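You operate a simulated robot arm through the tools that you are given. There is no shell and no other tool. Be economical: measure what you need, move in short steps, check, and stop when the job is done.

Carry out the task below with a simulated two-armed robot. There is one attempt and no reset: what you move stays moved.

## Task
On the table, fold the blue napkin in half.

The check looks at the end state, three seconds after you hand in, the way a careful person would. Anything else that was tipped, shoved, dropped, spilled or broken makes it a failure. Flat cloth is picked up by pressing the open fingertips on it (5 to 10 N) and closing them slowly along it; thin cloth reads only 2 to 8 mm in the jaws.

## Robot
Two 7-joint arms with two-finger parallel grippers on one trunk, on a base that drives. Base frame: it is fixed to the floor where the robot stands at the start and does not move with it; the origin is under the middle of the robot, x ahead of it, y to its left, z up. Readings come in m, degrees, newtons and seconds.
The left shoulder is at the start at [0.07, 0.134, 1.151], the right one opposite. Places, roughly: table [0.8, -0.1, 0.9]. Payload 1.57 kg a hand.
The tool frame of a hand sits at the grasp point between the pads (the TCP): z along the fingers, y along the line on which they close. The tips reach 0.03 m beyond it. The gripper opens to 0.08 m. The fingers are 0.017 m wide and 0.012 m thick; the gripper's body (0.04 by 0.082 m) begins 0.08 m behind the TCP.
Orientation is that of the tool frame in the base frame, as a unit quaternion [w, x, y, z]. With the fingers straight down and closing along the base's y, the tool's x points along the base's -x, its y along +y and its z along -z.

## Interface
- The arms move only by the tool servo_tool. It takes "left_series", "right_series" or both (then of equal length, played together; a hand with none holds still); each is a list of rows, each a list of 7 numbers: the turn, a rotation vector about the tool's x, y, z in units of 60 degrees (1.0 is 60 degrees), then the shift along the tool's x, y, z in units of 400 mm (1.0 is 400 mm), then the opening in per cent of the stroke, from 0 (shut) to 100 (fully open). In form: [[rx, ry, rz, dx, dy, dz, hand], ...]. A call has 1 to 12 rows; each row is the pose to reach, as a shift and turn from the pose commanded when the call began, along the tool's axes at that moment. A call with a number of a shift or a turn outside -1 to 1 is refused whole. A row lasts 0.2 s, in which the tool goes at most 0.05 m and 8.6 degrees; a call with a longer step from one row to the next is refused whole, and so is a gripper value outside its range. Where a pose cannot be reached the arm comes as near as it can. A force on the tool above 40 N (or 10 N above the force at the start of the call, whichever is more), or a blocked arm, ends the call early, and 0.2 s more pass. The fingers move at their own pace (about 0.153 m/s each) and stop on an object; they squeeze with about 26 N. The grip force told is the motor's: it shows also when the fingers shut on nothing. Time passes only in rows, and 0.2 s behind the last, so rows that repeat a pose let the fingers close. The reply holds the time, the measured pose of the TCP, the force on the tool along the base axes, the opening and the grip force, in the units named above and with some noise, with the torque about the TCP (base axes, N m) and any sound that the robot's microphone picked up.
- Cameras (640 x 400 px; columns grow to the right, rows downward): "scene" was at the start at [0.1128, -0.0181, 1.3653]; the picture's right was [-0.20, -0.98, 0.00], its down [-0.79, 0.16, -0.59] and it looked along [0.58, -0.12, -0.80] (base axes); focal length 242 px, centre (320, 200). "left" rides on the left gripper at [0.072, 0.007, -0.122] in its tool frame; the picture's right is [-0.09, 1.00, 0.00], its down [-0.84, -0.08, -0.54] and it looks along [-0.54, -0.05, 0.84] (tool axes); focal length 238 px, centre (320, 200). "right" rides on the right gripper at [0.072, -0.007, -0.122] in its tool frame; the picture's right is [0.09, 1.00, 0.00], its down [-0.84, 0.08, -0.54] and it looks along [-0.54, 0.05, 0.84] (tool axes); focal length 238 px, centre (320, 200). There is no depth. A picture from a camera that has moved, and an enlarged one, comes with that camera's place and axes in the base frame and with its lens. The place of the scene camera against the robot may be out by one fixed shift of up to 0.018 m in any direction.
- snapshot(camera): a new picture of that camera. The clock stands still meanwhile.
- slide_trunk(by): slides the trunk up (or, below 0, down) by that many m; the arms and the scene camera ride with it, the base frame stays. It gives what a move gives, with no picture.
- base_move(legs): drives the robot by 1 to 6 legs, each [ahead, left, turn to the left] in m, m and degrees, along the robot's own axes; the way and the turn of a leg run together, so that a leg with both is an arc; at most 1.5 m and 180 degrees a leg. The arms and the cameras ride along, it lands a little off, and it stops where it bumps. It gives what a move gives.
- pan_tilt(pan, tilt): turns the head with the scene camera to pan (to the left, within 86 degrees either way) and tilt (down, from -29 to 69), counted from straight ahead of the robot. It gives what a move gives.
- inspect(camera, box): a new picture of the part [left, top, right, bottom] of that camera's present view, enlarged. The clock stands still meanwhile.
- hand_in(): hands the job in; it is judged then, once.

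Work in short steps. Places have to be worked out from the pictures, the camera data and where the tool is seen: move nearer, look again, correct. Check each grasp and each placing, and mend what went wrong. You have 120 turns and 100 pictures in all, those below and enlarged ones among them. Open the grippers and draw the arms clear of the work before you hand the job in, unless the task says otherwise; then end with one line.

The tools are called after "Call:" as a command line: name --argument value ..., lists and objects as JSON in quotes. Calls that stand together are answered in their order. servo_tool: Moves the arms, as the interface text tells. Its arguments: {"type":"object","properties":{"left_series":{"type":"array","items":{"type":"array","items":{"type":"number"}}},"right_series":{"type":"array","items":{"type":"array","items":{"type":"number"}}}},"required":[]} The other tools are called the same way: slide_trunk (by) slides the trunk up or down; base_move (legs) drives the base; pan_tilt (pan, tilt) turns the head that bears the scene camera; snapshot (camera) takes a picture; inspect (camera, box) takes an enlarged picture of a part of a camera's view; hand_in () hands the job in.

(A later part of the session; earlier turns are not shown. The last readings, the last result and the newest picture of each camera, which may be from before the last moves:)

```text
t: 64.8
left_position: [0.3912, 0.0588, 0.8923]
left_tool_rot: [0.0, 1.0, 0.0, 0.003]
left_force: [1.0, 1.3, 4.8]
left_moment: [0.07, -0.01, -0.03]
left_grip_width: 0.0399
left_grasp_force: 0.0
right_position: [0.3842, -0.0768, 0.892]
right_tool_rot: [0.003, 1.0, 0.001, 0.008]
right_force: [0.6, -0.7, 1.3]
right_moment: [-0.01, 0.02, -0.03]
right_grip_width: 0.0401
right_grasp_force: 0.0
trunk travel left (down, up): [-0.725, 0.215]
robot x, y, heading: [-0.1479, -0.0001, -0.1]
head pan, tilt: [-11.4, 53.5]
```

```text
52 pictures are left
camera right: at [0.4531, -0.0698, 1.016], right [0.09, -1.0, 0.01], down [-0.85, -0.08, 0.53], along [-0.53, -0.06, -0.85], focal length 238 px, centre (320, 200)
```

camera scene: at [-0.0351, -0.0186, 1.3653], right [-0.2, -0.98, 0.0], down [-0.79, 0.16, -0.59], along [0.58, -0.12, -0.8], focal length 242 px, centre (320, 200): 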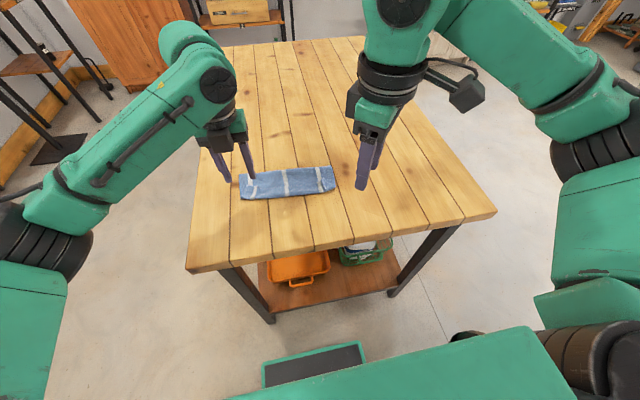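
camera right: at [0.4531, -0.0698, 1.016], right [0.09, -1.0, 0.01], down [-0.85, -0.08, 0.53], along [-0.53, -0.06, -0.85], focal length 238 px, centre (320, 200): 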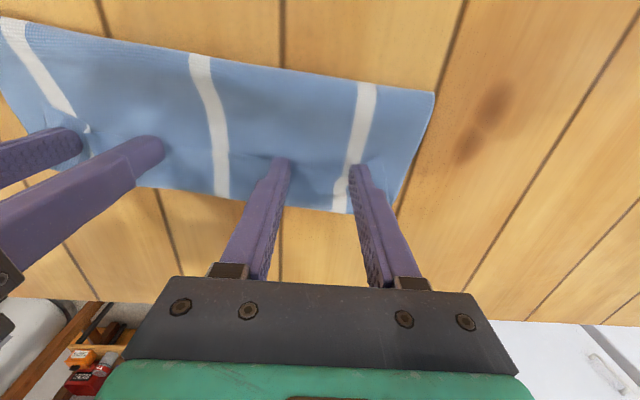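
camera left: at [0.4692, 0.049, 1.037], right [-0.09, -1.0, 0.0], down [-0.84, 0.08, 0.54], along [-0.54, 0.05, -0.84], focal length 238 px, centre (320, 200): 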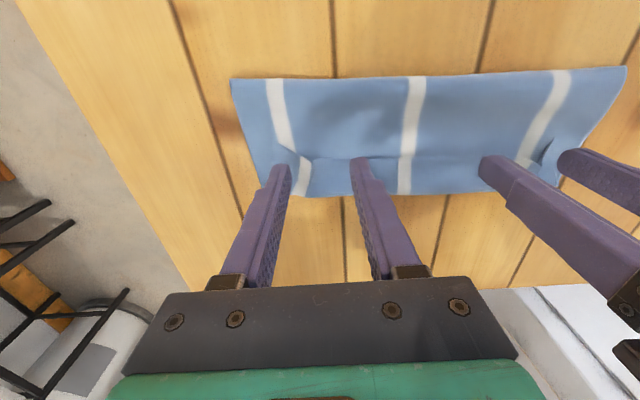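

The left reads 4.8 N and the right 1.3 N. I'll nudge the right 0.7 mm lower and close both slowly.

Call:
servo_tool --left_series '[[0, 0, 0, 0, 0, 0, 50], [0, 0, 0, 0, 0, 0, 46], [0, 0, 0, 0, 0, 0, 42], [0, 0, 0, 0, 0, 0, 37], [0, 0, 0, 0, 0, 0, 32], [0, 0, 0, 0, 0, 0, 27], [0, 0, 0, 0, 0, 0, 22], [0, 0, 0, 0, 0, 0, 17], [0, 0, 0, 0, 0, 0, 12], [0, 0, 0, 0, 0, 0, 7], [0, 0, 0, 0, 0, 0, 2], [0, 0, 0, 0, 0, 0, 0]]' --right_series '[[0, 0, 0, 0, 0, 0.0018, 50], [0, 0, 0, 0, 0, 0.0018, 46], [0, 0, 0, 0, 0, 0.0018, 42], [0, 0, 0, 0, 0, 0.0018, 37], [0, 0, 0, 0, 0, 0.0018, 32], [0, 0, 0, 0, 0, 0.0018, 27], [0, 0, 0, 0, 0, 0.0018, 22], [0, 0, 0, 0, 0, 0.0018, 17], [0, 0, 0, 0, 0, 0.0018, 12], [0, 0, 0, 0, 0, 0.0018, 7], [0, 0, 0, 0, 0, 0.0018, 2], [0, 0, 0, 0, 0, 0.0018, 0]]'

Call:
servo_tool --left_series '[[0, 0, 0, 0.005, 0, -0.02, 0], [0, 0, 0, 0.01, 0, -0.04, 0], [0, 0, 0, 0.015, 0, -0.06, 0], [0, 0, 0, 0.02, 0, -0.08, 0]]' --right_series '[[0, 0, 0, 0.005, 0, -0.02, 0], [0, 0, 0, 0.01, 0, -0.04, 0], [0, 0, 0, 0.015, 0, -0.06, 0], [0, 0, 0, 0.02, 0, -0.08, 0]]'

Call:
snapshot --camera "left"

Call:
snapshot --camera "right"

Call:
inspect --camera "scene" --box '[210, 130, 375, 220]'

```text
t: 67.4
left_position: [0.3885, 0.0577, 0.8927]
left_tool_rot: [0.0, 1.0, 0.001, 0.002]
left_force: [0.6, -0.4, 2.7]
left_moment: [-0.02, -0.01, 0.02]
left_grip_width: 0.0037
left_grasp_force: 25.0
right_position: [0.3837, -0.0771, 0.8929]
right_tool_rot: [0.003, 1.0, 0.001, 0.009]
right_force: [1.5, -0.3, 7.1]
right_moment: [0.0, 0.03, 0.01]
right_grip_width: 0.0
right_grasp_force: 21.0
trunk travel left (down, up): [-0.725, 0.215]
robot x, y, heading: [-0.1498, -0.0004, -0.2]
head pan, tilt: [-11.4, 53.5]
```

```text
t: 68.4
left_position: [0.3981, 0.0577, 0.924]
left_tool_rot: [0.001, 1.0, -0.001, 0.0]
left_force: [-0.7, -0.2, -0.4]
left_moment: [0.05, -0.02, 0.0]
left_grip_width: 0.0036
left_grasp_force: 24.5
right_position: [0.3923, -0.0772, 0.9237]
right_tool_rot: [0.003, 1.0, 0.001, 0.007]
right_force: [-0.8, -0.4, 0.0]
right_moment: [-0.01, 0.01, 0.0]
right_grip_width: 0.0001
right_grasp_force: 21.0
trunk travel left (down, up): [-0.725, 0.215]
robot x, y, heading: [-0.1474, -0.0025, 0.1]
head pan, tilt: [-11.4, 53.5]
```

```text
51 pictures are left
camera left: at [0.4722, 0.0492, 1.0451], right [-0.09, -1.0, 0.0], down [-0.84, 0.08, 0.54], along [-0.54, 0.05, -0.84], focal length 238 px, centre (320, 200)
```

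left: 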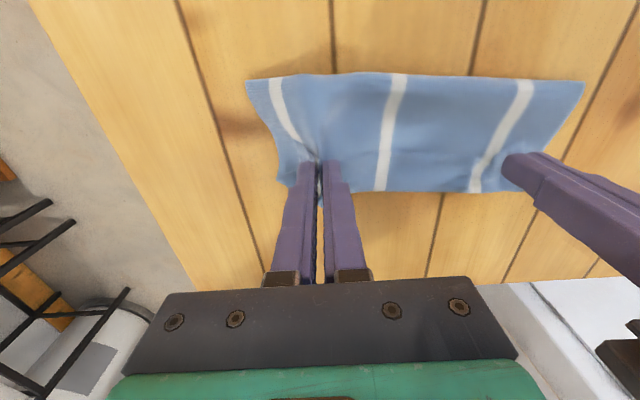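

```text
50 pictures are left
camera right: at [0.4616, -0.0699, 1.0467], right [0.09, -1.0, 0.01], down [-0.84, -0.08, 0.53], along [-0.53, -0.06, -0.85], focal length 238 px, centre (320, 200)
```

right: 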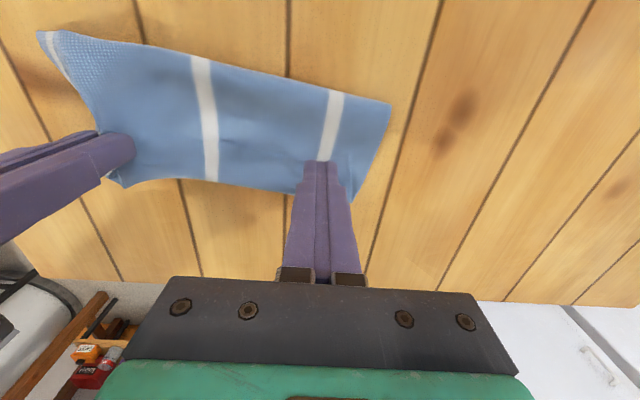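

```text
3.88 times, centred on (292, 175) of scene
camera zoom: at [-0.0356, -0.0181, 1.3653], right [-0.2, -0.98, 0.0], down [-0.79, 0.16, -0.59], along [0.58, -0.12, -0.8], focal length 941 px, centre (427, 297)
```

zoom: 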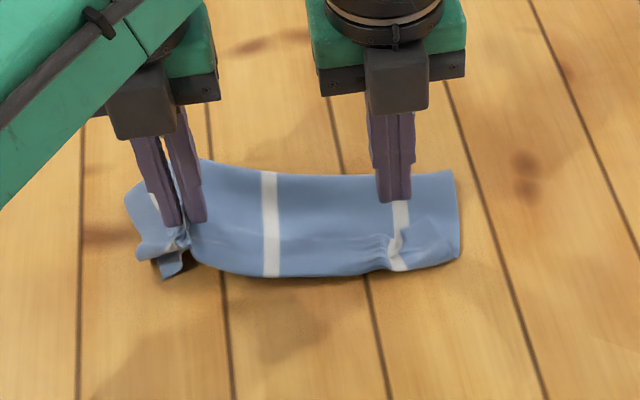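

The left caught more than one layer (3.6 mm) and the right caught nothing. I'll set the left back down, open it slowly, lift both and look.

Call:
servo_tool --left_series '[[0, 0, 0, -0.005, 0, 0.025, 0], [0, 0, 0, -0.01, 0, 0.05, 0], [0, 0, 0, -0.02, 0, 0.075, 0], [0, 0, 0, -0.02, 0, 0.075, 12], [0, 0, 0, -0.02, 0, 0.075, 24], [0, 0, 0, -0.02, 0, 0.075, 36], [0, 0, 0, -0.02, 0, 0.075, 48], [0, 0, 0, -0.02, 0, 0.075, 48], [0, 0, 0, -0.02, 0, 0.02, 48], [0, 0, 0, -0.02, 0, -0.08, 48], [0, 0, 0, -0.02, 0, -0.18, 48]]' --right_series '[[0, 0, 0, 0, 0, 0, 0], [0, 0, 0, 0, 0, 0, 0], [0, 0, 0, 0, 0, 0, 0], [0, 0, 0, 0, 0, 0, 0], [0, 0, 0, 0, 0, 0, 0], [0, 0, 0, 0, 0, 0, 0], [0, 0, 0, 0, 0, 0, 0], [0, 0, 0, 0, 0, 0, 0], [0, 0, 0, 0, 0.02, -0.06, 0], [0, 0, 0, 0, 0.04, -0.12, 0], [0, 0, 0, 0, 0.05, -0.18, 0]]'

Call:
inspect --camera "scene" --box '[210, 130, 375, 220]'

Call:
snapshot --camera "left"

Call:
snapshot --camera "right"

```text
t: 70.8
left_position: [0.3907, 0.0585, 0.9968]
left_tool_rot: [0.0, 1.0, 0.0, 0.002]
left_force: [0.4, -0.7, 0.2]
left_moment: [0.02, -0.03, 0.0]
left_grip_width: 0.0385
left_grasp_force: 0.1
right_position: [0.3898, -0.0967, 0.9955]
right_tool_rot: [0.003, 1.0, 0.001, 0.008]
right_force: [-0.2, -0.3, 0.5]
right_moment: [0.02, -0.05, 0.0]
right_grip_width: 0.0
right_grasp_force: 21.0
trunk travel left (down, up): [-0.725, 0.215]
robot x, y, heading: [-0.1523, 0.0019, 0.3]
head pan, tilt: [-11.4, 53.5]
```

```text
3.88 times, centred on (292, 175) of scene
camera zoom: at [-0.0364, -0.0183, 1.3653], right [-0.2, -0.98, 0.0], down [-0.79, 0.16, -0.59], along [0.58, -0.12, -0.8], focal length 941 px, centre (427, 297)
```

zoom: 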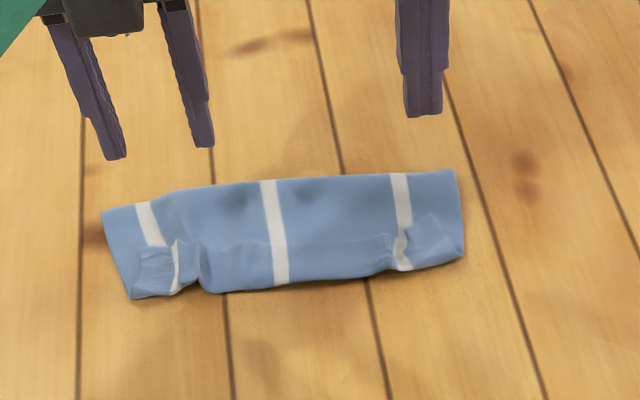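

```text
47 pictures are left
camera left: at [0.4628, 0.0492, 1.118], right [-0.09, -1.0, 0.0], down [-0.84, 0.08, 0.54], along [-0.54, 0.05, -0.84], focal length 238 px, centre (320, 200)
```

left: 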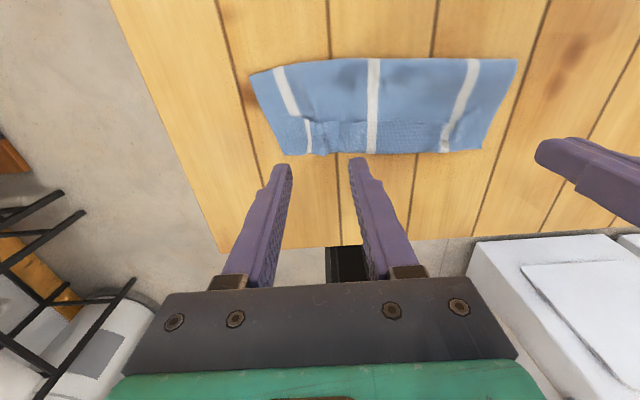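

```text
46 pictures are left
camera right: at [0.46, -0.0893, 1.119], right [0.09, -1.0, 0.01], down [-0.85, -0.08, 0.53], along [-0.53, -0.06, -0.85], focal length 238 px, centre (320, 200)
```

right: 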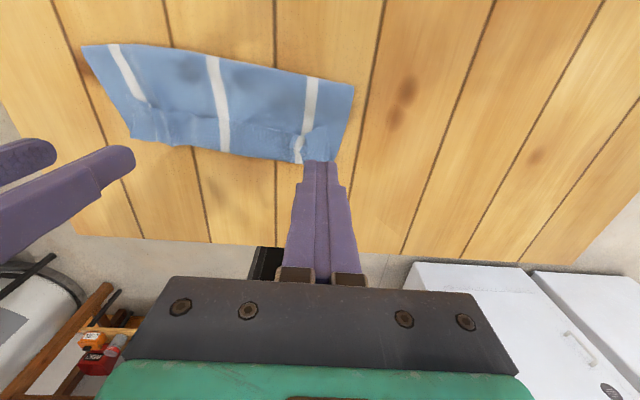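

I'll try a friction peel instead. Closed fingertips pressed lightly on the flap near its free edge and dragged away from the robot should unroll the top layer only. First I'll position them.

Call:
servo_tool --left_series '[[0, 0, 0, -0.01, 0.01, 0.06, 20], [0, 0, 0, -0.02, 0.015, 0.12, 0], [0, 0, 0, -0.027, 0.021, 0.18, 0], [0, 0, 0, -0.027, 0.021, 0.23, 0], [0, 0, 0, -0.027, 0.021, 0.258, 0], [0, 0, 0, -0.027, 0.021, 0.2625, 0]]' --right_series '[[0, 0, 0, -0.01, -0.02, 0.06, 0], [0, 0, 0, -0.02, -0.035, 0.12, 0], [0, 0, 0, -0.0345, -0.047, 0.18, 0], [0, 0, 0, -0.0345, -0.047, 0.23, 0], [0, 0, 0, -0.0345, -0.047, 0.255, 0], [0, 0, 0, -0.0345, -0.047, 0.259, 0]]'

Call:
servo_tool --left_series '[[0, 0, 0, 0, 0, 0.002, 0], [0, 0, 0, 0, 0, 0.004, 0], [0, 0, 0, 0, 0, 0.004, 0]]' --right_series '[[0, 0, 0, 0, 0, 0.002, 0], [0, 0, 0, 0, 0, 0.004, 0], [0, 0, 0, 0, 0, 0.004, 0]]'

```text
t: 72.2
left_position: [0.3796, 0.0492, 0.8922]
left_tool_rot: [0.0, 1.0, 0.0, 0.004]
left_force: [1.9, -0.1, 9.9]
left_moment: [0.08, -0.07, 0.0]
left_grip_width: 0.0
left_grasp_force: 21.5
right_position: [0.3775, -0.0793, 0.8926]
right_tool_rot: [0.003, 1.0, 0.0, 0.008]
right_force: [0.0, 0.6, 2.2]
right_moment: [-0.01, 0.0, 0.0]
right_grip_width: 0.0
right_grasp_force: 21.6
trunk travel left (down, up): [-0.725, 0.215]
robot x, y, heading: [-0.1488, -0.0015, -0.0]
head pan, tilt: [-11.4, 53.5]
```

```text
t: 73.0
left_position: [0.3796, 0.0485, 0.8915]
left_tool_rot: [0.0, 1.0, 0.0, 0.005]
left_force: [7.7, 1.0, 24.2]
left_moment: [0.17, -0.24, -0.05]
left_grip_width: 0.0
left_grasp_force: 21.1
right_position: [0.377, -0.0791, 0.8926]
right_tool_rot: [0.003, 1.0, 0.001, 0.01]
right_force: [1.3, -0.2, 7.6]
right_moment: [-0.02, -0.04, -0.02]
right_grip_width: 0.0
right_grasp_force: 21.5
trunk travel left (down, up): [-0.725, 0.215]
robot x, y, heading: [-0.1493, 0.0026, 0.3]
head pan, tilt: [-11.4, 53.5]
```

The left presses too hard at 24 N. I'll ease it up 1.9 mm and the right slightly, then drag both 6 cm forward.

Call:
servo_tool --left_series '[[0, 0, 0, 0, 0, -0.0047, 0], [0, 0, 0, 0.015, 0, -0.0047, 0], [0, 0, 0, 0.03, 0, -0.0047, 0], [0, 0, 0, 0.045, 0, -0.0047, 0], [0, 0, 0, 0.06, 0, -0.0047, 0], [0, 0, 0, 0.075, 0, -0.0047, 0], [0, 0, 0, 0.09, 0, -0.0047, 0], [0, 0, 0, 0.105, 0, -0.0047, 0], [0, 0, 0, 0.12, 0, -0.0047, 0], [0, 0, 0, 0.135, 0, -0.0047, 0], [0, 0, 0, 0.15, 0, -0.0047, 0]]' --right_series '[[0, 0, 0, 0, 0, -0.001, 0], [0, 0, 0, 0.015, 0, -0.001, 0], [0, 0, 0, 0.03, 0, -0.001, 0], [0, 0, 0, 0.045, 0, -0.001, 0], [0, 0, 0, 0.06, 0, -0.001, 0], [0, 0, 0, 0.075, 0, -0.001, 0], [0, 0, 0, 0.09, 0, -0.001, 0], [0, 0, 0, 0.105, 0, -0.001, 0], [0, 0, 0, 0.12, 0, -0.001, 0], [0, 0, 0, 0.135, 0, -0.001, 0], [0, 0, 0, 0.15, 0, -0.001, 0]]'

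Call:
inspect --camera "scene" --box '[210, 130, 375, 220]'

Call:
snapshot --camera "left"

```text
t: 75.4
left_position: [0.4391, 0.0498, 0.8925]
left_tool_rot: [0.0, 1.0, 0.0, 0.003]
left_force: [-2.3, 0.3, 9.6]
left_moment: [0.08, 0.04, 0.0]
left_grip_width: 0.0
left_grasp_force: 21.3
right_position: [0.4383, -0.0795, 0.893]
right_tool_rot: [0.004, 1.0, 0.001, 0.009]
right_force: [-0.5, -0.9, 0.4]
right_moment: [0.0, 0.02, 0.02]
right_grip_width: 0.0
right_grasp_force: 21.9
trunk travel left (down, up): [-0.725, 0.215]
robot x, y, heading: [-0.1493, -0.0024, 0.2]
head pan, tilt: [-11.4, 53.5]
```

```text
3.88 times, centred on (292, 175) of scene
camera zoom: at [-0.0384, -0.0183, 1.3656], right [-0.2, -0.98, 0.0], down [-0.79, 0.16, -0.6], along [0.58, -0.12, -0.8], focal length 941 px, centre (427, 297)
```

zoom: 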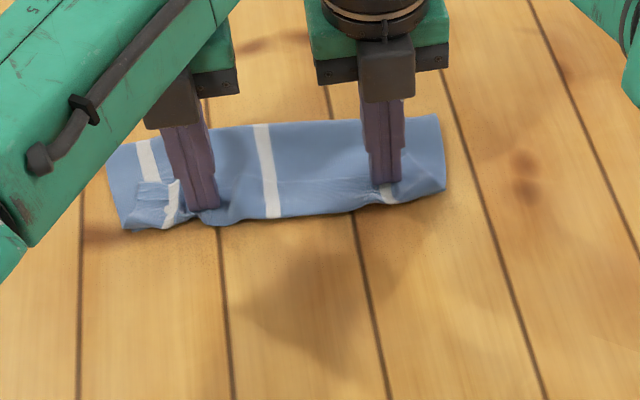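

```text
44 pictures are left
camera left: at [0.5114, 0.041, 1.0145], right [-0.09, -1.0, 0.0], down [-0.84, 0.08, 0.54], along [-0.54, 0.05, -0.84], focal length 238 px, centre (320, 200)
```

left: 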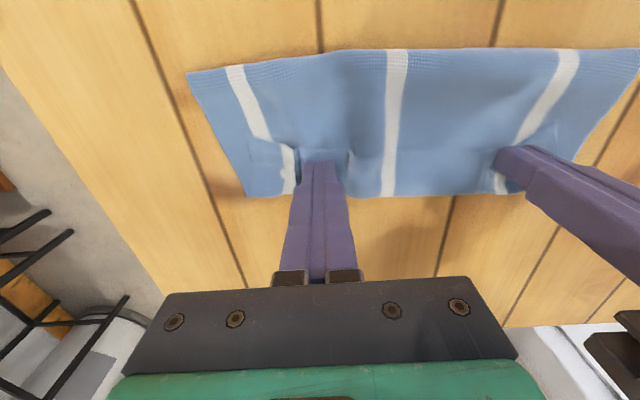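

The whole stack slid forward a few centimetres and nothing peeled. New idea: pinch the top layer between the flap and the fold, then lift so the flap falls open by gravity. I'll raise the hands and look.

Call:
servo_tool --left_series '[[0, 0, 0, 0, 0, -0.06, 0], [0, 0, 0, 0, 0, -0.15, 20], [0, 0, 0, 0, 0, -0.25, 50], [0, 0, 0, 0, 0, -0.25, 50]]' --right_series '[[0, 0, 0, 0, 0, -0.06, 0], [0, 0, 0, 0, 0, -0.15, 20], [0, 0, 0, 0, 0, -0.25, 50], [0, 0, 0, 0, 0, -0.25, 50]]'

Call:
snapshot --camera "left"

Call:
inspect --camera "right" --box '[60, 20, 390, 200]'

```text
t: 76.4
left_position: [0.4407, 0.0491, 0.99]
left_tool_rot: [0.0, 1.0, 0.001, 0.001]
left_force: [0.3, 0.2, -0.2]
left_moment: [-0.01, 0.02, 0.01]
left_grip_width: 0.0399
left_grasp_force: 0.0
right_position: [0.4382, -0.0781, 0.9914]
right_tool_rot: [0.003, 1.0, 0.0, 0.007]
right_force: [1.0, 1.4, 0.6]
right_moment: [-0.02, 0.01, 0.0]
right_grip_width: 0.04
right_grasp_force: 0.0
trunk travel left (down, up): [-0.725, 0.215]
robot x, y, heading: [-0.1489, 0.0017, -0.1]
head pan, tilt: [-11.4, 53.5]
```

```text
43 pictures are left
camera left: at [0.5134, 0.0402, 1.1121], right [-0.09, -1.0, 0.0], down [-0.84, 0.08, 0.54], along [-0.54, 0.05, -0.84], focal length 238 px, centre (320, 200)
```

left: 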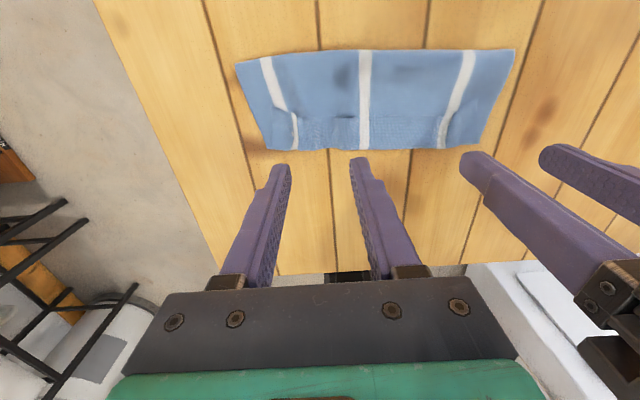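

```text
1.94 times, centred on (225, 110) of right
camera zoom: at [0.5073, -0.0701, 1.1145], right [0.09, -1.0, 0.01], down [-0.84, -0.08, 0.53], along [-0.53, -0.06, -0.85], focal length 462 px, centre (504, 374)
```

zoom: 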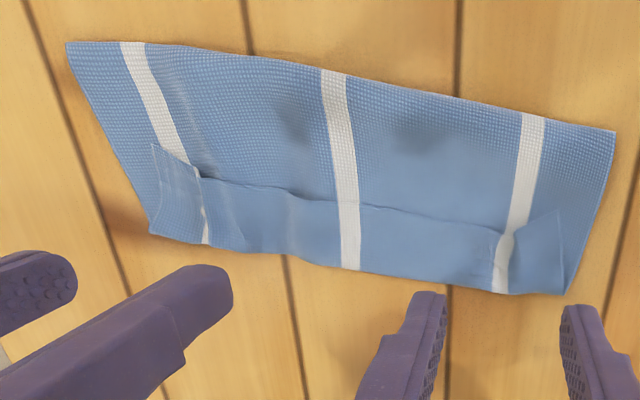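

The flap runs from x≈.41 to .447 and the fold is at about .50. I'll lower onto the two-layer zone at x≈.475, clear of the flap.

Call:
servo_tool --left_series '[[0, 0, 0, 0.03, -0.015, 0.06, 50], [0, 0, 0, 0.06, -0.03, 0.12, 50], [0, 0, 0, 0.088, -0.04, 0.18, 50], [0, 0, 0, 0.088, -0.04, 0.22, 50], [0, 0, 0, 0.088, -0.04, 0.24, 50], [0, 0, 0, 0.088, -0.04, 0.245, 50], [0, 0, 0, 0.088, -0.04, 0.245, 50]]' --right_series '[[0, 0, 0, 0.03, -0.003, 0.06, 50], [0, 0, 0, 0.06, -0.006, 0.12, 50], [0, 0, 0, 0.08, -0.0075, 0.18, 50], [0, 0, 0, 0.08, -0.0075, 0.22, 50], [0, 0, 0, 0.08, -0.0075, 0.242, 50], [0, 0, 0, 0.08, -0.0075, 0.249, 50], [0, 0, 0, 0.08, -0.0075, 0.249, 50]]'

```text
t: 78.0
left_position: [0.4519, 0.0673, 0.9001]
left_tool_rot: [0.0, 1.0, 0.0, 0.001]
left_force: [0.7, 0.3, 1.0]
left_moment: [-0.02, -0.02, 0.04]
left_grip_width: 0.0403
left_grasp_force: 0.1
left hand out of reach, approached as far as the arm can: row 1, 2, 3, 4, 5, 6, 7
right_position: [0.4456, -0.0762, 0.8972]
right_tool_rot: [0.004, 1.0, 0.001, 0.009]
right_force: [0.7, -0.5, 0.3]
right_moment: [0.01, 0.01, 0.02]
right_grip_width: 0.0402
right_grasp_force: 0.1
right hand out of reach, approached as far as the arm can: row 2, 3, 4, 5, 6, 7
trunk travel left (down, up): [-0.725, 0.215]
robot x, y, heading: [-0.1499, -0.0004, 0.1]
head pan, tilt: [-11.4, 53.5]
```

I'm at the reach limit here, so I'll lift slightly and drive the base forward 8 cm.

Call:
servo_tool --left_series '[[0, 0, 0, -0.06, 0.005, -0.06, 50], [0, 0, 0, -0.1, 0.01, -0.12, 50], [0, 0, 0, -0.1, 0.01, -0.12, 50]]' --right_series '[[0, 0, 0, -0.06, 0, -0.06, 50], [0, 0, 0, -0.1, 0, -0.12, 50], [0, 0, 0, -0.1, 0, -0.12, 50]]'

Call:
base_move --legs '[[0.08, 0, 0]]'

```text
t: 78.8
left_position: [0.454, 0.0675, 0.9009]
left_tool_rot: [0.0, 1.0, 0.0, 0.001]
left_force: [-0.5, 0.3, -0.2]
left_moment: [0.01, 0.01, -0.02]
left_grip_width: 0.04
left_grasp_force: 0.0
left hand out of reach, approached as far as the arm can: row 1, 2, 3
right_position: [0.4031, -0.0781, 0.9428]
right_tool_rot: [0.004, 1.0, 0.001, 0.007]
right_force: [0.2, 0.4, -0.3]
right_moment: [-0.03, 0.0, 0.01]
right_grip_width: 0.0401
right_grasp_force: 0.1
trunk travel left (down, up): [-0.725, 0.215]
robot x, y, heading: [-0.145, 0.0013, 0.2]
head pan, tilt: [-11.4, 53.5]
```

```text
t: 79.8
left_position: [0.5335, 0.066, 0.9021]
left_tool_rot: [0.001, 1.0, 0.0, 0.002]
left_force: [0.6, 0.5, 0.1]
left_moment: [0.0, 0.01, -0.01]
left_grip_width: 0.0399
left_grasp_force: 0.0
right_position: [0.4855, -0.0765, 0.9434]
right_tool_rot: [0.004, 1.0, 0.002, 0.009]
right_force: [-1.0, 0.0, -1.6]
right_moment: [0.01, 0.0, 0.02]
right_grip_width: 0.0401
right_grasp_force: 0.0
trunk travel left (down, up): [-0.725, 0.215]
robot x, y, heading: [-0.0642, 0.0009, 0.2]
head pan, tilt: [-11.4, 53.5]
```

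The left refused the lift but rode over the cloth 1 cm up. I'll try raising it now and look.

Call:
servo_tool --left_series '[[0, 0, 0, -0.03, 0, -0.03, 50], [0, 0, 0, -0.06, 0, -0.06, 50], [0, 0, 0, -0.09, 0, -0.1, 50], [0, 0, 0, -0.12, 0, -0.15, 50], [0, 0, 0, -0.15, 0, -0.2, 50], [0, 0, 0, -0.15, 0, -0.2, 50]]'

Call:
snapshot --camera "scene"

```text
t: 81.2
left_position: [0.4733, 0.0663, 0.981]
left_tool_rot: [0.0, 1.0, 0.0, 0.0]
left_force: [-0.2, -0.1, -0.4]
left_moment: [0.03, 0.03, -0.01]
left_grip_width: 0.0401
left_grasp_force: 0.1
right_position: [0.4863, -0.0776, 0.9434]
right_tool_rot: [0.004, 1.0, 0.001, 0.009]
right_force: [-0.3, 0.4, -0.1]
right_moment: [-0.01, 0.02, 0.01]
right_grip_width: 0.04
right_grasp_force: 0.1
trunk travel left (down, up): [-0.725, 0.215]
robot x, y, heading: [-0.0652, 0.001, -0.2]
head pan, tilt: [-11.4, 53.5]
```

```text
41 pictures are left
camera scene: at [0.046, -0.0181, 1.3653], right [-0.2, -0.98, 0.0], down [-0.79, 0.16, -0.59], along [0.58, -0.12, -0.8], focal length 242 px, centre (320, 200)
```

scene: 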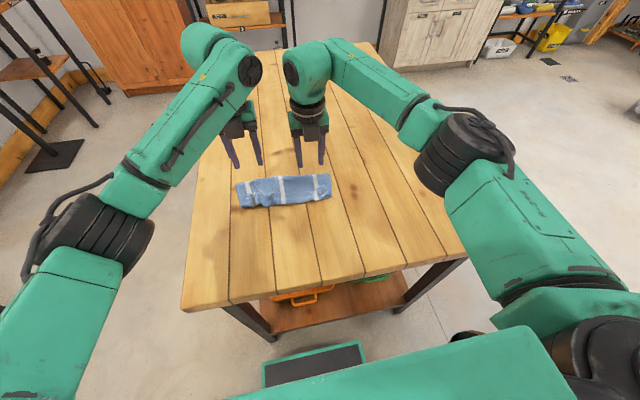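

The napkin is unmoved (fold x≈.505, near edge ≈.415). I'll lower onto the two-layer zone.

Call:
servo_tool --left_series '[[0, 0, 0, 0.007, 0, 0.06, 50], [0, 0, 0, 0.007, 0, 0.12, 50], [0, 0, 0, 0.007, 0, 0.17, 50], [0, 0, 0, 0.007, 0, 0.2, 50], [0, 0, 0, 0.007, 0, 0.215, 50], [0, 0, 0, 0.007, 0, 0.2225, 50], [0, 0, 0, 0.007, 0, 0.2225, 50]]' --right_series '[[0, 0, 0, -0.02, 0, 0.03, 50], [0, 0, 0, -0.04, 0, 0.06, 50], [0, 0, 0, -0.04, 0, 0.09, 50], [0, 0, 0, -0.04, 0, 0.11, 50], [0, 0, 0, -0.04, 0, 0.122, 50], [0, 0, 0, -0.04, 0, 0.1285, 50], [0, 0, 0, -0.04, 0, 0.1285, 50]]'

Call:
snapshot --camera "left"

```text
t: 82.8
left_position: [0.4774, 0.0665, 0.8925]
left_tool_rot: [0.0, 1.0, 0.0, 0.0]
left_force: [-0.1, -0.2, -0.1]
left_moment: [-0.04, -0.01, -0.01]
left_grip_width: 0.04
left_grasp_force: 0.2
right_position: [0.4706, -0.0772, 0.8911]
right_tool_rot: [0.003, 1.0, 0.002, 0.008]
right_force: [0.2, 0.8, 1.0]
right_moment: [0.0, 0.0, -0.03]
right_grip_width: 0.0399
right_grasp_force: 0.1
trunk travel left (down, up): [-0.725, 0.215]
robot x, y, heading: [-0.0686, 0.0027, 0.0]
head pan, tilt: [-11.4, 53.5]
```

```text
40 pictures are left
camera left: at [0.55, 0.0577, 1.0144], right [-0.09, -1.0, 0.0], down [-0.84, 0.08, 0.54], along [-0.54, 0.05, -0.84], focal length 238 px, centre (320, 200)
```

left: 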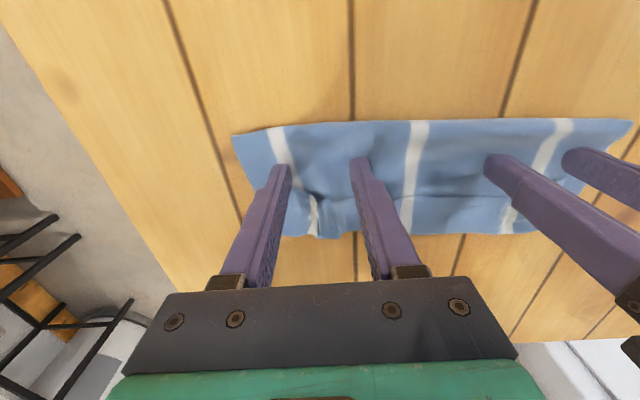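

Well placed. I'll add a light press and close slowly, aiming for the top layer only.

Call:
servo_tool --left_series '[[0, 0, 0, 0, 0, 0.0035, 50], [0, 0, 0, 0, 0, 0.0035, 46], [0, 0, 0, 0, 0, 0.0035, 42], [0, 0, 0, 0, 0, 0.0035, 37], [0, 0, 0, 0, 0, 0.0035, 32], [0, 0, 0, 0, 0, 0.0035, 27], [0, 0, 0, 0, 0, 0.0035, 22], [0, 0, 0, 0, 0, 0.0035, 17], [0, 0, 0, 0, 0, 0.0035, 12], [0, 0, 0, 0, 0, 0.0035, 7], [0, 0, 0, 0, 0, 0.0035, 2], [0, 0, 0, 0, 0, 0.0035, 0]]' --right_series '[[0, 0, 0, 0, 0, 0.002, 50], [0, 0, 0, 0, 0, 0.002, 46], [0, 0, 0, 0, 0, 0.002, 42], [0, 0, 0, 0, 0, 0.002, 37], [0, 0, 0, 0, 0, 0.002, 32], [0, 0, 0, 0, 0, 0.002, 27], [0, 0, 0, 0, 0, 0.002, 22], [0, 0, 0, 0, 0, 0.002, 17], [0, 0, 0, 0, 0, 0.002, 12], [0, 0, 0, 0, 0, 0.002, 7], [0, 0, 0, 0, 0, 0.002, 2], [0, 0, 0, 0, 0, 0.002, 0]]'

Call:
servo_tool --left_series '[[0, 0, 0, 0, 0, -0.03, 0], [0, 0, 0, 0, 0, -0.06, 0], [0, 0, 0, 0, 0, -0.09, 0], [0, 0, 0, 0, 0, -0.12, 0], [0, 0, 0, 0, 0, -0.15, 0], [0, 0, 0, 0, 0, -0.15, 0]]' --right_series '[[0, 0, 0, 0, 0, -0.03, 0], [0, 0, 0, 0, 0, -0.06, 0], [0, 0, 0, 0, 0, -0.09, 0], [0, 0, 0, 0, 0, -0.12, 0], [0, 0, 0, 0, 0, -0.15, 0], [0, 0, 0, 0, 0, -0.15, 0]]'

Call:
inspect --camera "scene" --box '[200, 120, 380, 230]'

Call:
snapshot --camera "left"

```text
t: 85.4
left_position: [0.4766, 0.0648, 0.8924]
left_tool_rot: [0.001, 1.0, -0.001, 0.002]
left_force: [0.1, -11.9, 0.9]
left_moment: [-0.37, 0.02, 0.01]
left_grip_width: 0.0024
left_grasp_force: 23.9
right_position: [0.4704, -0.077, 0.8919]
right_tool_rot: [0.003, 1.0, 0.003, 0.008]
right_force: [0.9, 11.6, 5.0]
right_moment: [0.33, -0.01, -0.03]
right_grip_width: 0.0016
right_grasp_force: 23.3
trunk travel left (down, up): [-0.725, 0.215]
robot x, y, heading: [-0.0636, -0.0029, 0.2]
head pan, tilt: [-11.4, 53.5]
```

```text
t: 86.8
left_position: [0.4773, 0.0659, 0.9513]
left_tool_rot: [0.0, 1.0, 0.0, 0.001]
left_force: [-0.4, -16.8, 0.3]
left_moment: [-0.51, 0.04, -0.03]
left_grip_width: 0.0029
left_grasp_force: 24.1
right_position: [0.4687, -0.0767, 0.9502]
right_tool_rot: [0.004, 1.0, 0.002, 0.007]
right_force: [0.8, 15.5, -0.7]
right_moment: [0.52, -0.05, -0.01]
right_grip_width: 0.0019
right_grasp_force: 24.0
trunk travel left (down, up): [-0.725, 0.215]
robot x, y, heading: [-0.0689, -0.0, 0.0]
head pan, tilt: [-11.4, 53.5]
```

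```text
3.56 times, centred on (290, 175) of scene
camera zoom: at [0.0458, -0.0181, 1.3653], right [-0.2, -0.98, 0.0], down [-0.79, 0.16, -0.59], along [0.58, -0.12, -0.8], focal length 862 px, centre (427, 289)
```

zoom: 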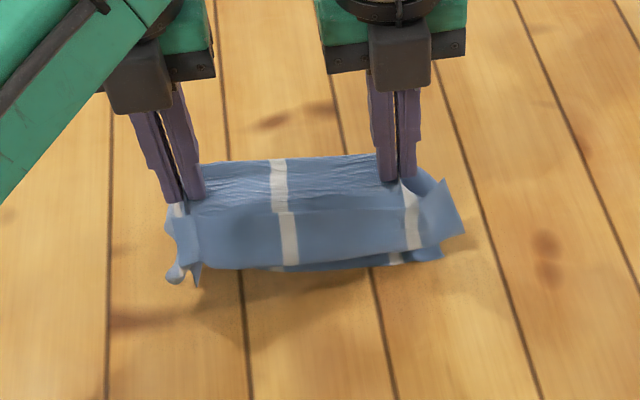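

```text
38 pictures are left
camera left: at [0.5499, 0.0574, 1.0728], right [-0.09, -1.0, 0.0], down [-0.84, 0.08, 0.54], along [-0.54, 0.05, -0.84], focal length 238 px, centre (320, 200)
```

left: 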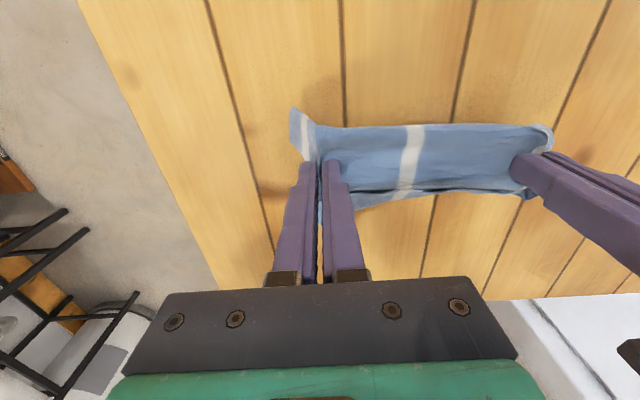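

Only the top layer is held and the bottom one stays down. I'll bring the hands together slightly to relax the tension, lift higher so the flap can drop, and give a small shake.

Call:
servo_tool --left_series '[[0, 0, 0, 0, 0.008, -0.05, 0], [0, 0, 0, 0, 0.015, -0.1, 0], [0, 0, 0, 0, 0.015, -0.15, 0], [0, 0, 0, 0, 0.015, -0.2, 0], [0, 0, 0, 0, 0.015, -0.2, 0], [0, 0, 0, -0.06, 0.015, -0.2, 0], [0, 0, 0, 0, 0.015, -0.2, 0], [0, 0, 0, -0.06, 0.015, -0.2, 0], [0, 0, 0, 0, 0.015, -0.2, 0], [0, 0, 0, 0, 0.015, -0.2, 0]]' --right_series '[[0, 0, 0, 0, -0.008, -0.05, 0], [0, 0, 0, 0, -0.015, -0.1, 0], [0, 0, 0, 0, -0.015, -0.15, 0], [0, 0, 0, 0, -0.015, -0.2, 0], [0, 0, 0, 0, -0.015, -0.2, 0], [0, 0, 0, -0.06, -0.015, -0.2, 0], [0, 0, 0, 0, -0.015, -0.2, 0], [0, 0, 0, -0.06, -0.015, -0.2, 0], [0, 0, 0, 0, -0.015, -0.2, 0], [0, 0, 0, 0, -0.015, -0.2, 0]]'

Call:
inspect --camera "scene" --box '[200, 110, 380, 230]'

Call:
snapshot --camera "left"

```text
t: 89.0
left_position: [0.4782, 0.0603, 1.03]
left_tool_rot: [0.001, 1.0, 0.0, 0.001]
left_force: [-0.6, 0.2, 0.2]
left_moment: [0.01, -0.01, -0.01]
left_grip_width: 0.0025
left_grasp_force: 24.1
right_position: [0.4678, -0.0698, 1.028]
right_tool_rot: [0.005, 1.0, 0.001, 0.008]
right_force: [-0.8, 0.1, 0.1]
right_moment: [0.03, 0.02, -0.04]
right_grip_width: 0.0016
right_grasp_force: 23.9
trunk travel left (down, up): [-0.725, 0.215]
robot x, y, heading: [-0.0718, 0.0011, -0.0]
head pan, tilt: [-11.4, 53.5]
```

```text
3.33 times, centred on (290, 170) of scene
camera zoom: at [0.0464, -0.0182, 1.3652], right [-0.2, -0.98, 0.0], down [-0.79, 0.16, -0.59], along [0.58, -0.12, -0.8], focal length 808 px, centre (420, 300)
```

zoom: 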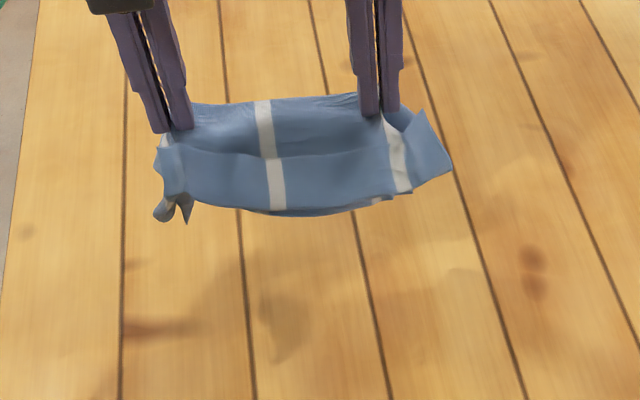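

```text
36 pictures are left
camera left: at [0.5505, 0.0524, 1.1525], right [-0.09, -1.0, 0.0], down [-0.84, 0.08, 0.54], along [-0.54, 0.05, -0.84], focal length 238 px, centre (320, 200)
```

left: 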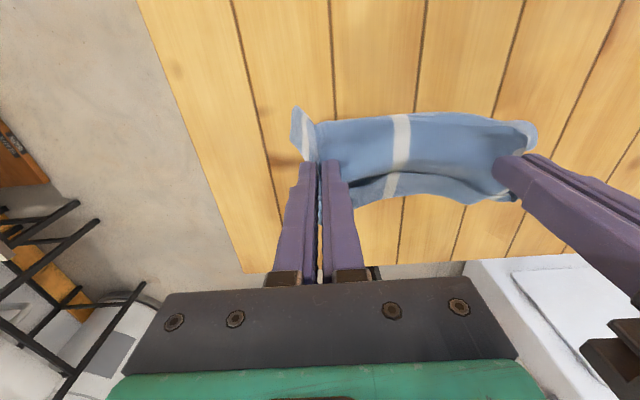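

Call:
inspect --camera "right" --box '[60, 60, 400, 240]'

Call:
inspect --camera "left" --box '[270, 80, 570, 240]'

```text
1.88 times, centred on (230, 150) of right
camera zoom: at [0.5384, -0.0634, 1.1527], right [0.09, -1.0, 0.01], down [-0.84, -0.08, 0.53], along [-0.53, -0.06, -0.85], focal length 449 px, centre (489, 294)
```

zoom: 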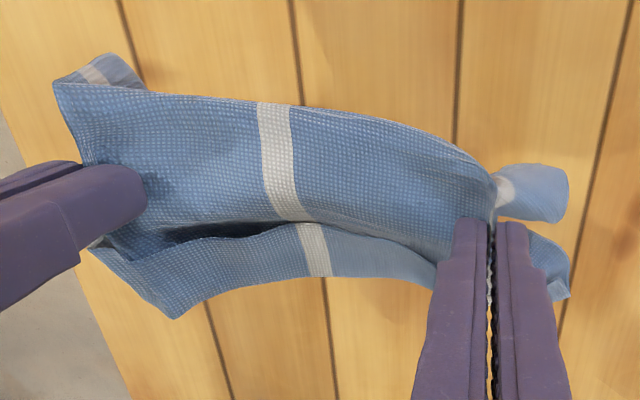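

```text
2.13 times, centred on (420, 160) of left
camera zoom: at [0.5505, 0.0524, 1.1525], right [-0.09, -1.0, 0.0], down [-0.84, 0.08, 0.54], along [-0.54, 0.05, -0.84], focal length 508 px, centre (107, 285)
```

zoom: 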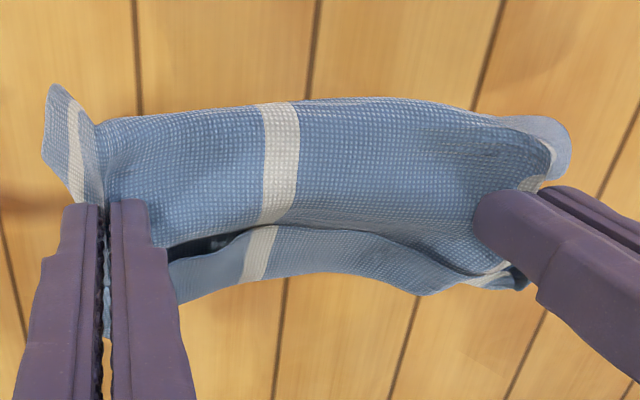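

The napkin now hangs from a line very close to its middle, about .10 and .12 to the two edges, which is useful. The flap is still curled up on the near side, so I'll shake harder to drop it.

Call:
servo_tool --left_series '[[0, 0, 0, 0, 0, -0.1, 0], [0, 0, 0, 0, 0, -0.2, 0], [0, 0, 0, 0, 0, -0.09, 0], [0, 0, 0, 0, 0, -0.2, 0], [0, 0, 0, 0.0, 0, -0.09, 0], [0, 0, 0, 0, 0, -0.2, 0], [0, 0, 0, -0.11, 0, -0.2, 0], [0, 0, 0, 0, 0, -0.2, 0], [0, 0, 0, -0.11, 0, -0.2, 0], [0, 0, 0, 0, 0, -0.2, 0], [0, 0, 0, 0, 0, -0.15, 0], [0, 0, 0, 0, 0, -0.15, 0]]' --right_series '[[0, 0, 0, 0, 0, -0.1, 0], [0, 0, 0, 0, 0, -0.2, 0], [0, 0, 0, 0, 0, -0.09, 0], [0, 0, 0, 0, 0, -0.2, 0], [0, 0, 0, 0.0, 0, -0.09, 0], [0, 0, 0, 0, 0, -0.2, 0], [0, 0, 0, -0.11, 0, -0.2, 0], [0, 0, 0, 0, 0, -0.2, 0], [0, 0, 0, -0.11, 0, -0.2, 0], [0, 0, 0, 0, 0, -0.2, 0], [0, 0, 0, 0, 0, -0.15, 0], [0, 0, 0, 0, 0, -0.15, 0]]'

Call:
inspect --camera "scene" --box '[200, 90, 380, 210]'

Call:
inspect --camera "right" --box '[60, 60, 400, 240]'

```text
t: 91.6
left_position: [0.4749, 0.0611, 1.0933]
left_tool_rot: [0.001, 1.0, 0.0, 0.003]
left_force: [0.3, 0.9, -0.3]
left_moment: [0.0, -0.07, -0.01]
left_grip_width: 0.0025
left_grasp_force: 24.1
right_position: [0.4642, -0.0707, 1.093]
right_tool_rot: [0.005, 1.0, 0.002, 0.01]
right_force: [0.2, 1.3, -0.4]
right_moment: [0.03, -0.04, -0.02]
right_grip_width: 0.002
right_grasp_force: 23.3
trunk travel left (down, up): [-0.725, 0.215]
robot x, y, heading: [-0.0647, 0.0004, -0.1]
head pan, tilt: [-11.4, 53.5]
```

```text
3.33 times, centred on (290, 150) of scene
camera zoom: at [0.0422, -0.0178, 1.3657], right [-0.2, -0.98, 0.0], down [-0.79, 0.16, -0.6], along [0.58, -0.12, -0.8], focal length 808 px, centre (420, 367)
```

zoom: 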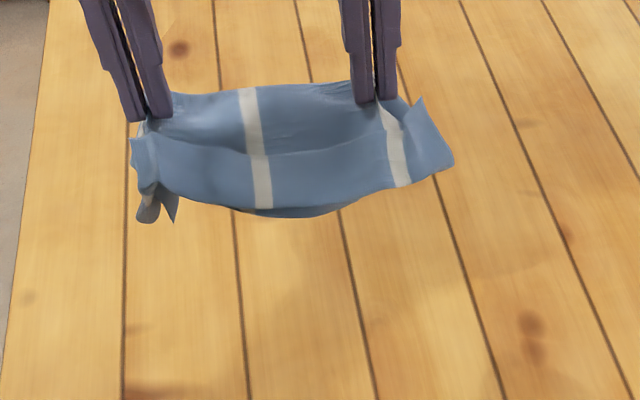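

```text
1.88 times, centred on (230, 150) of right
camera zoom: at [0.5335, -0.0626, 1.2157], right [0.1, -1.0, 0.01], down [-0.85, -0.08, 0.53], along [-0.52, -0.06, -0.85], focal length 449 px, centre (489, 294)
```

zoom: 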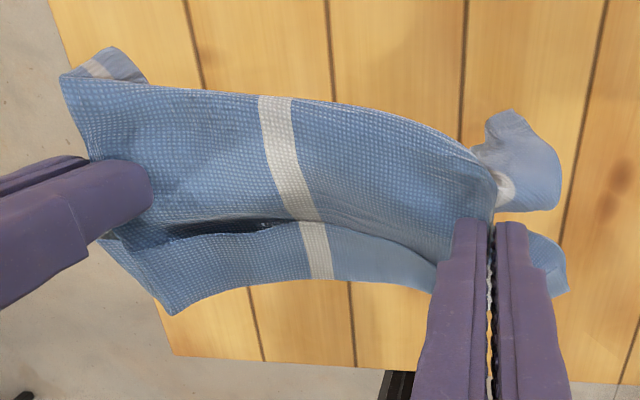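

The cloth is stiff enough to hold its shape. If I tilt the fingers forward, the near panel turns downward and the flap should fall outward, so I'll try 60° up here.

Call:
servo_tool --left_series '[[0, 0.125, 0, 0, 0, 0, 0], [0, 0.25, 0, 0, 0, 0, 0], [0, 0.375, 0, 0, 0, 0, 0], [0, 0.5, 0, 0, 0, 0, 0], [0, 0.625, 0, 0, 0, 0, 0], [0, 0.75, 0, 0, 0, 0, 0], [0, 0.875, 0, 0, 0, 0, 0], [0, 1.0, 0, 0, 0, 0, 0], [0, 1.0, 0, 0, 0, 0, 0]]' --right_series '[[0, 0.125, 0, 0, 0, 0, 0], [0, 0.25, 0, 0, 0, 0, 0], [0, 0.375, 0, 0, 0, 0, 0], [0, 0.5, 0, 0, 0, 0, 0], [0, 0.625, 0, 0, 0, 0, 0], [0, 0.75, 0, 0, 0, 0, 0], [0, 0.875, 0, 0, 0, 0, 0], [0, 1.0, 0, 0, 0, 0, 0], [0, 1.0, 0, 0, 0, 0, 0]]'

Call:
inspect --camera "scene" --box '[200, 70, 400, 210]'

Call:
snapshot --camera "right"

```text
t: 93.6
left_position: [0.4779, 0.0612, 1.0908]
left_tool_rot: [0.0, 0.865, 0.0, 0.501]
left_force: [-0.2, 0.0, 0.2]
left_moment: [0.04, -0.03, 0.0]
left_grip_width: 0.0026
left_grasp_force: 23.8
right_position: [0.469, -0.0699, 1.0901]
right_tool_rot: [0.003, 0.862, 0.003, 0.507]
right_force: [-0.4, -0.4, 0.7]
right_moment: [-0.02, -0.03, 0.0]
right_grip_width: 0.002
right_grasp_force: 23.0
trunk travel left (down, up): [-0.725, 0.215]
robot x, y, heading: [-0.0678, 0.0008, -0.1]
head pan, tilt: [-11.4, 53.5]
```

```text
2.86 times, centred on (300, 140) of scene
camera zoom: at [0.0457, -0.0181, 1.3653], right [-0.2, -0.98, 0.0], down [-0.79, 0.16, -0.59], along [0.58, -0.12, -0.8], focal length 693 px, centre (377, 371)
```

zoom: 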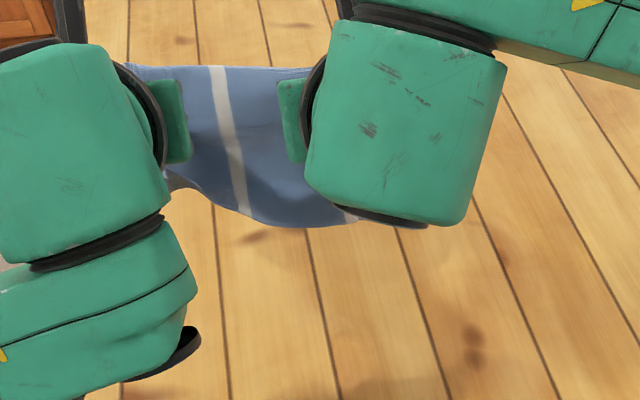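

```text
30 pictures are left
camera right: at [0.3949, -0.0634, 1.213], right [0.05, -0.99, 0.09], down [-0.88, -0.08, -0.47], along [0.47, -0.06, -0.88], focal length 238 px, centre (320, 200)
```

right: 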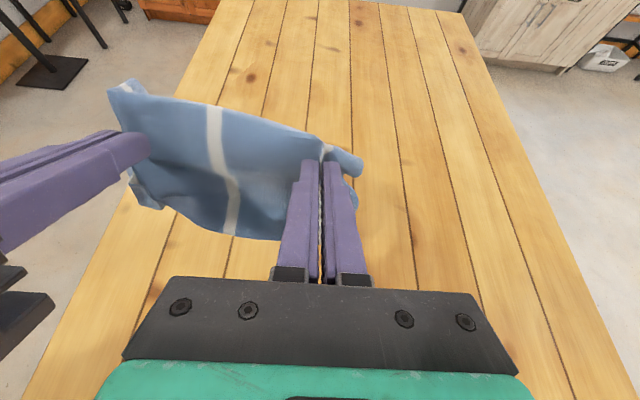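

The stripe is now continuous, so the flap has dropped open. I'll return the fingers to vertical, then move to x≈.40 with the hanging edges just above the table.

Call:
servo_tool --left_series '[[0, -0.12, 0, 0, 0, 0, 0], [0, -0.25, 0, 0, 0, 0, 0], [0, -0.375, 0, 0, 0, 0, 0], [0, -0.5, 0, 0, 0, 0, 0], [0, -0.625, 0, 0, 0, 0, 0], [0, -0.75, 0, 0, 0, 0, 0], [0, -0.875, 0, 0, 0, 0, 0], [0, -1.0, 0, 0, 0, 0, 0], [0, -1.0, 0, 0, 0, 0, 0]]' --right_series '[[0, -0.12, 0, 0, 0, 0, 0], [0, -0.25, 0, 0, 0, 0, 0], [0, -0.375, 0, 0, 0, 0, 0], [0, -0.5, 0, 0, 0, 0, 0], [0, -0.625, 0, 0, 0, 0, 0], [0, -0.75, 0, 0, 0, 0, 0], [0, -0.875, 0, 0, 0, 0, 0], [0, -1.01, 0, 0, 0, 0, 0], [0, -1.01, 0, 0, 0, 0, 0]]'

Call:
servo_tool --left_series '[[0, 0, 0, -0.03, 0, 0.03, 0], [0, 0, 0, -0.06, 0, 0.06, 0], [0, 0, 0, -0.09, 0, 0.09, 0], [0, 0, 0, -0.12, 0, 0.12, 0], [0, 0, 0, -0.15, 0, 0.15, 0], [0, 0, 0, -0.18, 0, 0.18, 0], [0, 0, 0, -0.19, 0, 0.2, 0], [0, 0, 0, -0.19, 0, 0.2, 0]]' --right_series '[[0, 0, 0, -0.03, 0, 0.03, 0], [0, 0, 0, -0.06, 0, 0.06, 0], [0, 0, 0, -0.09, 0, 0.09, 0], [0, 0, 0, -0.12, 0, 0.12, 0], [0, 0, 0, -0.15, 0, 0.15, 0], [0, 0, 0, -0.18, 0, 0.18, 0], [0, 0, 0, -0.19, 0, 0.2, 0], [0, 0, 0, -0.19, 0, 0.2, 0]]'

Call:
inspect --camera "scene" --box '[200, 110, 400, 250]'

Call:
inspect --camera "right" --box '[60, 60, 400, 240]'

```text
refused: -1.01 is not a number from -1 to 1
```

```text
t: 95.4
left_position: [0.5094, 0.06, 0.9865]
left_tool_rot: [0.0, 0.865, 0.0, 0.501]
left_force: [0.5, -0.4, -0.3]
left_moment: [0.01, -0.01, -0.02]
left_grip_width: 0.0024
left_grasp_force: 23.9
right_position: [0.4997, -0.073, 0.987]
right_tool_rot: [0.003, 0.862, 0.003, 0.507]
right_force: [0.3, -0.3, 0.3]
right_moment: [-0.01, -0.04, 0.02]
right_grip_width: 0.0018
right_grasp_force: 24.1
trunk travel left (down, up): [-0.725, 0.215]
robot x, y, heading: [-0.0691, -0.0016, 0.2]
head pan, tilt: [-11.4, 53.5]
```

```text
2.86 times, centred on (300, 180) of scene
camera zoom: at [0.0452, -0.018, 1.3653], right [-0.2, -0.98, 0.0], down [-0.79, 0.16, -0.59], along [0.58, -0.12, -0.8], focal length 693 px, centre (377, 257)
```

zoom: 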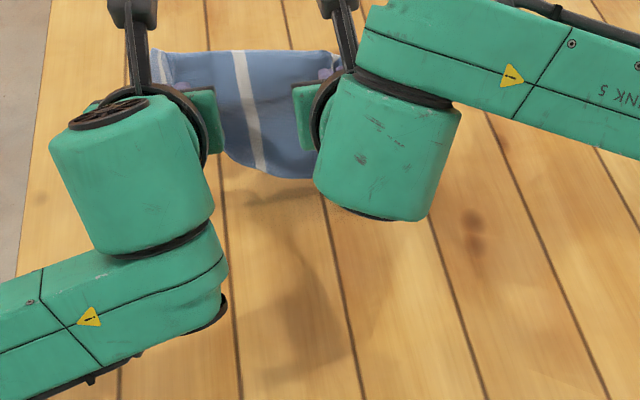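

```text
1.88 times, centred on (230, 150) of right
camera zoom: at [0.4278, -0.0647, 1.1081], right [0.05, -0.99, 0.09], down [-0.88, -0.08, -0.47], along [0.47, -0.06, -0.88], focal length 449 px, centre (489, 294)
```

zoom: 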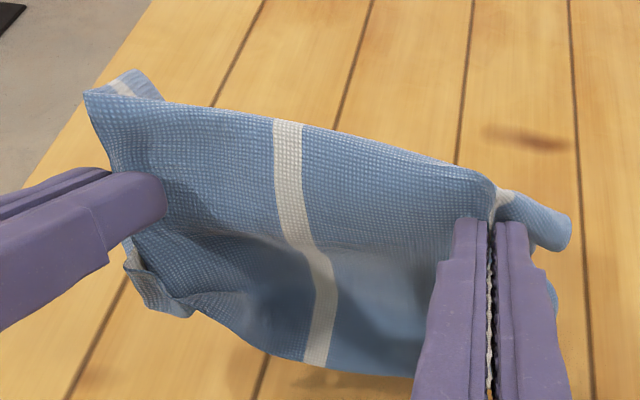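

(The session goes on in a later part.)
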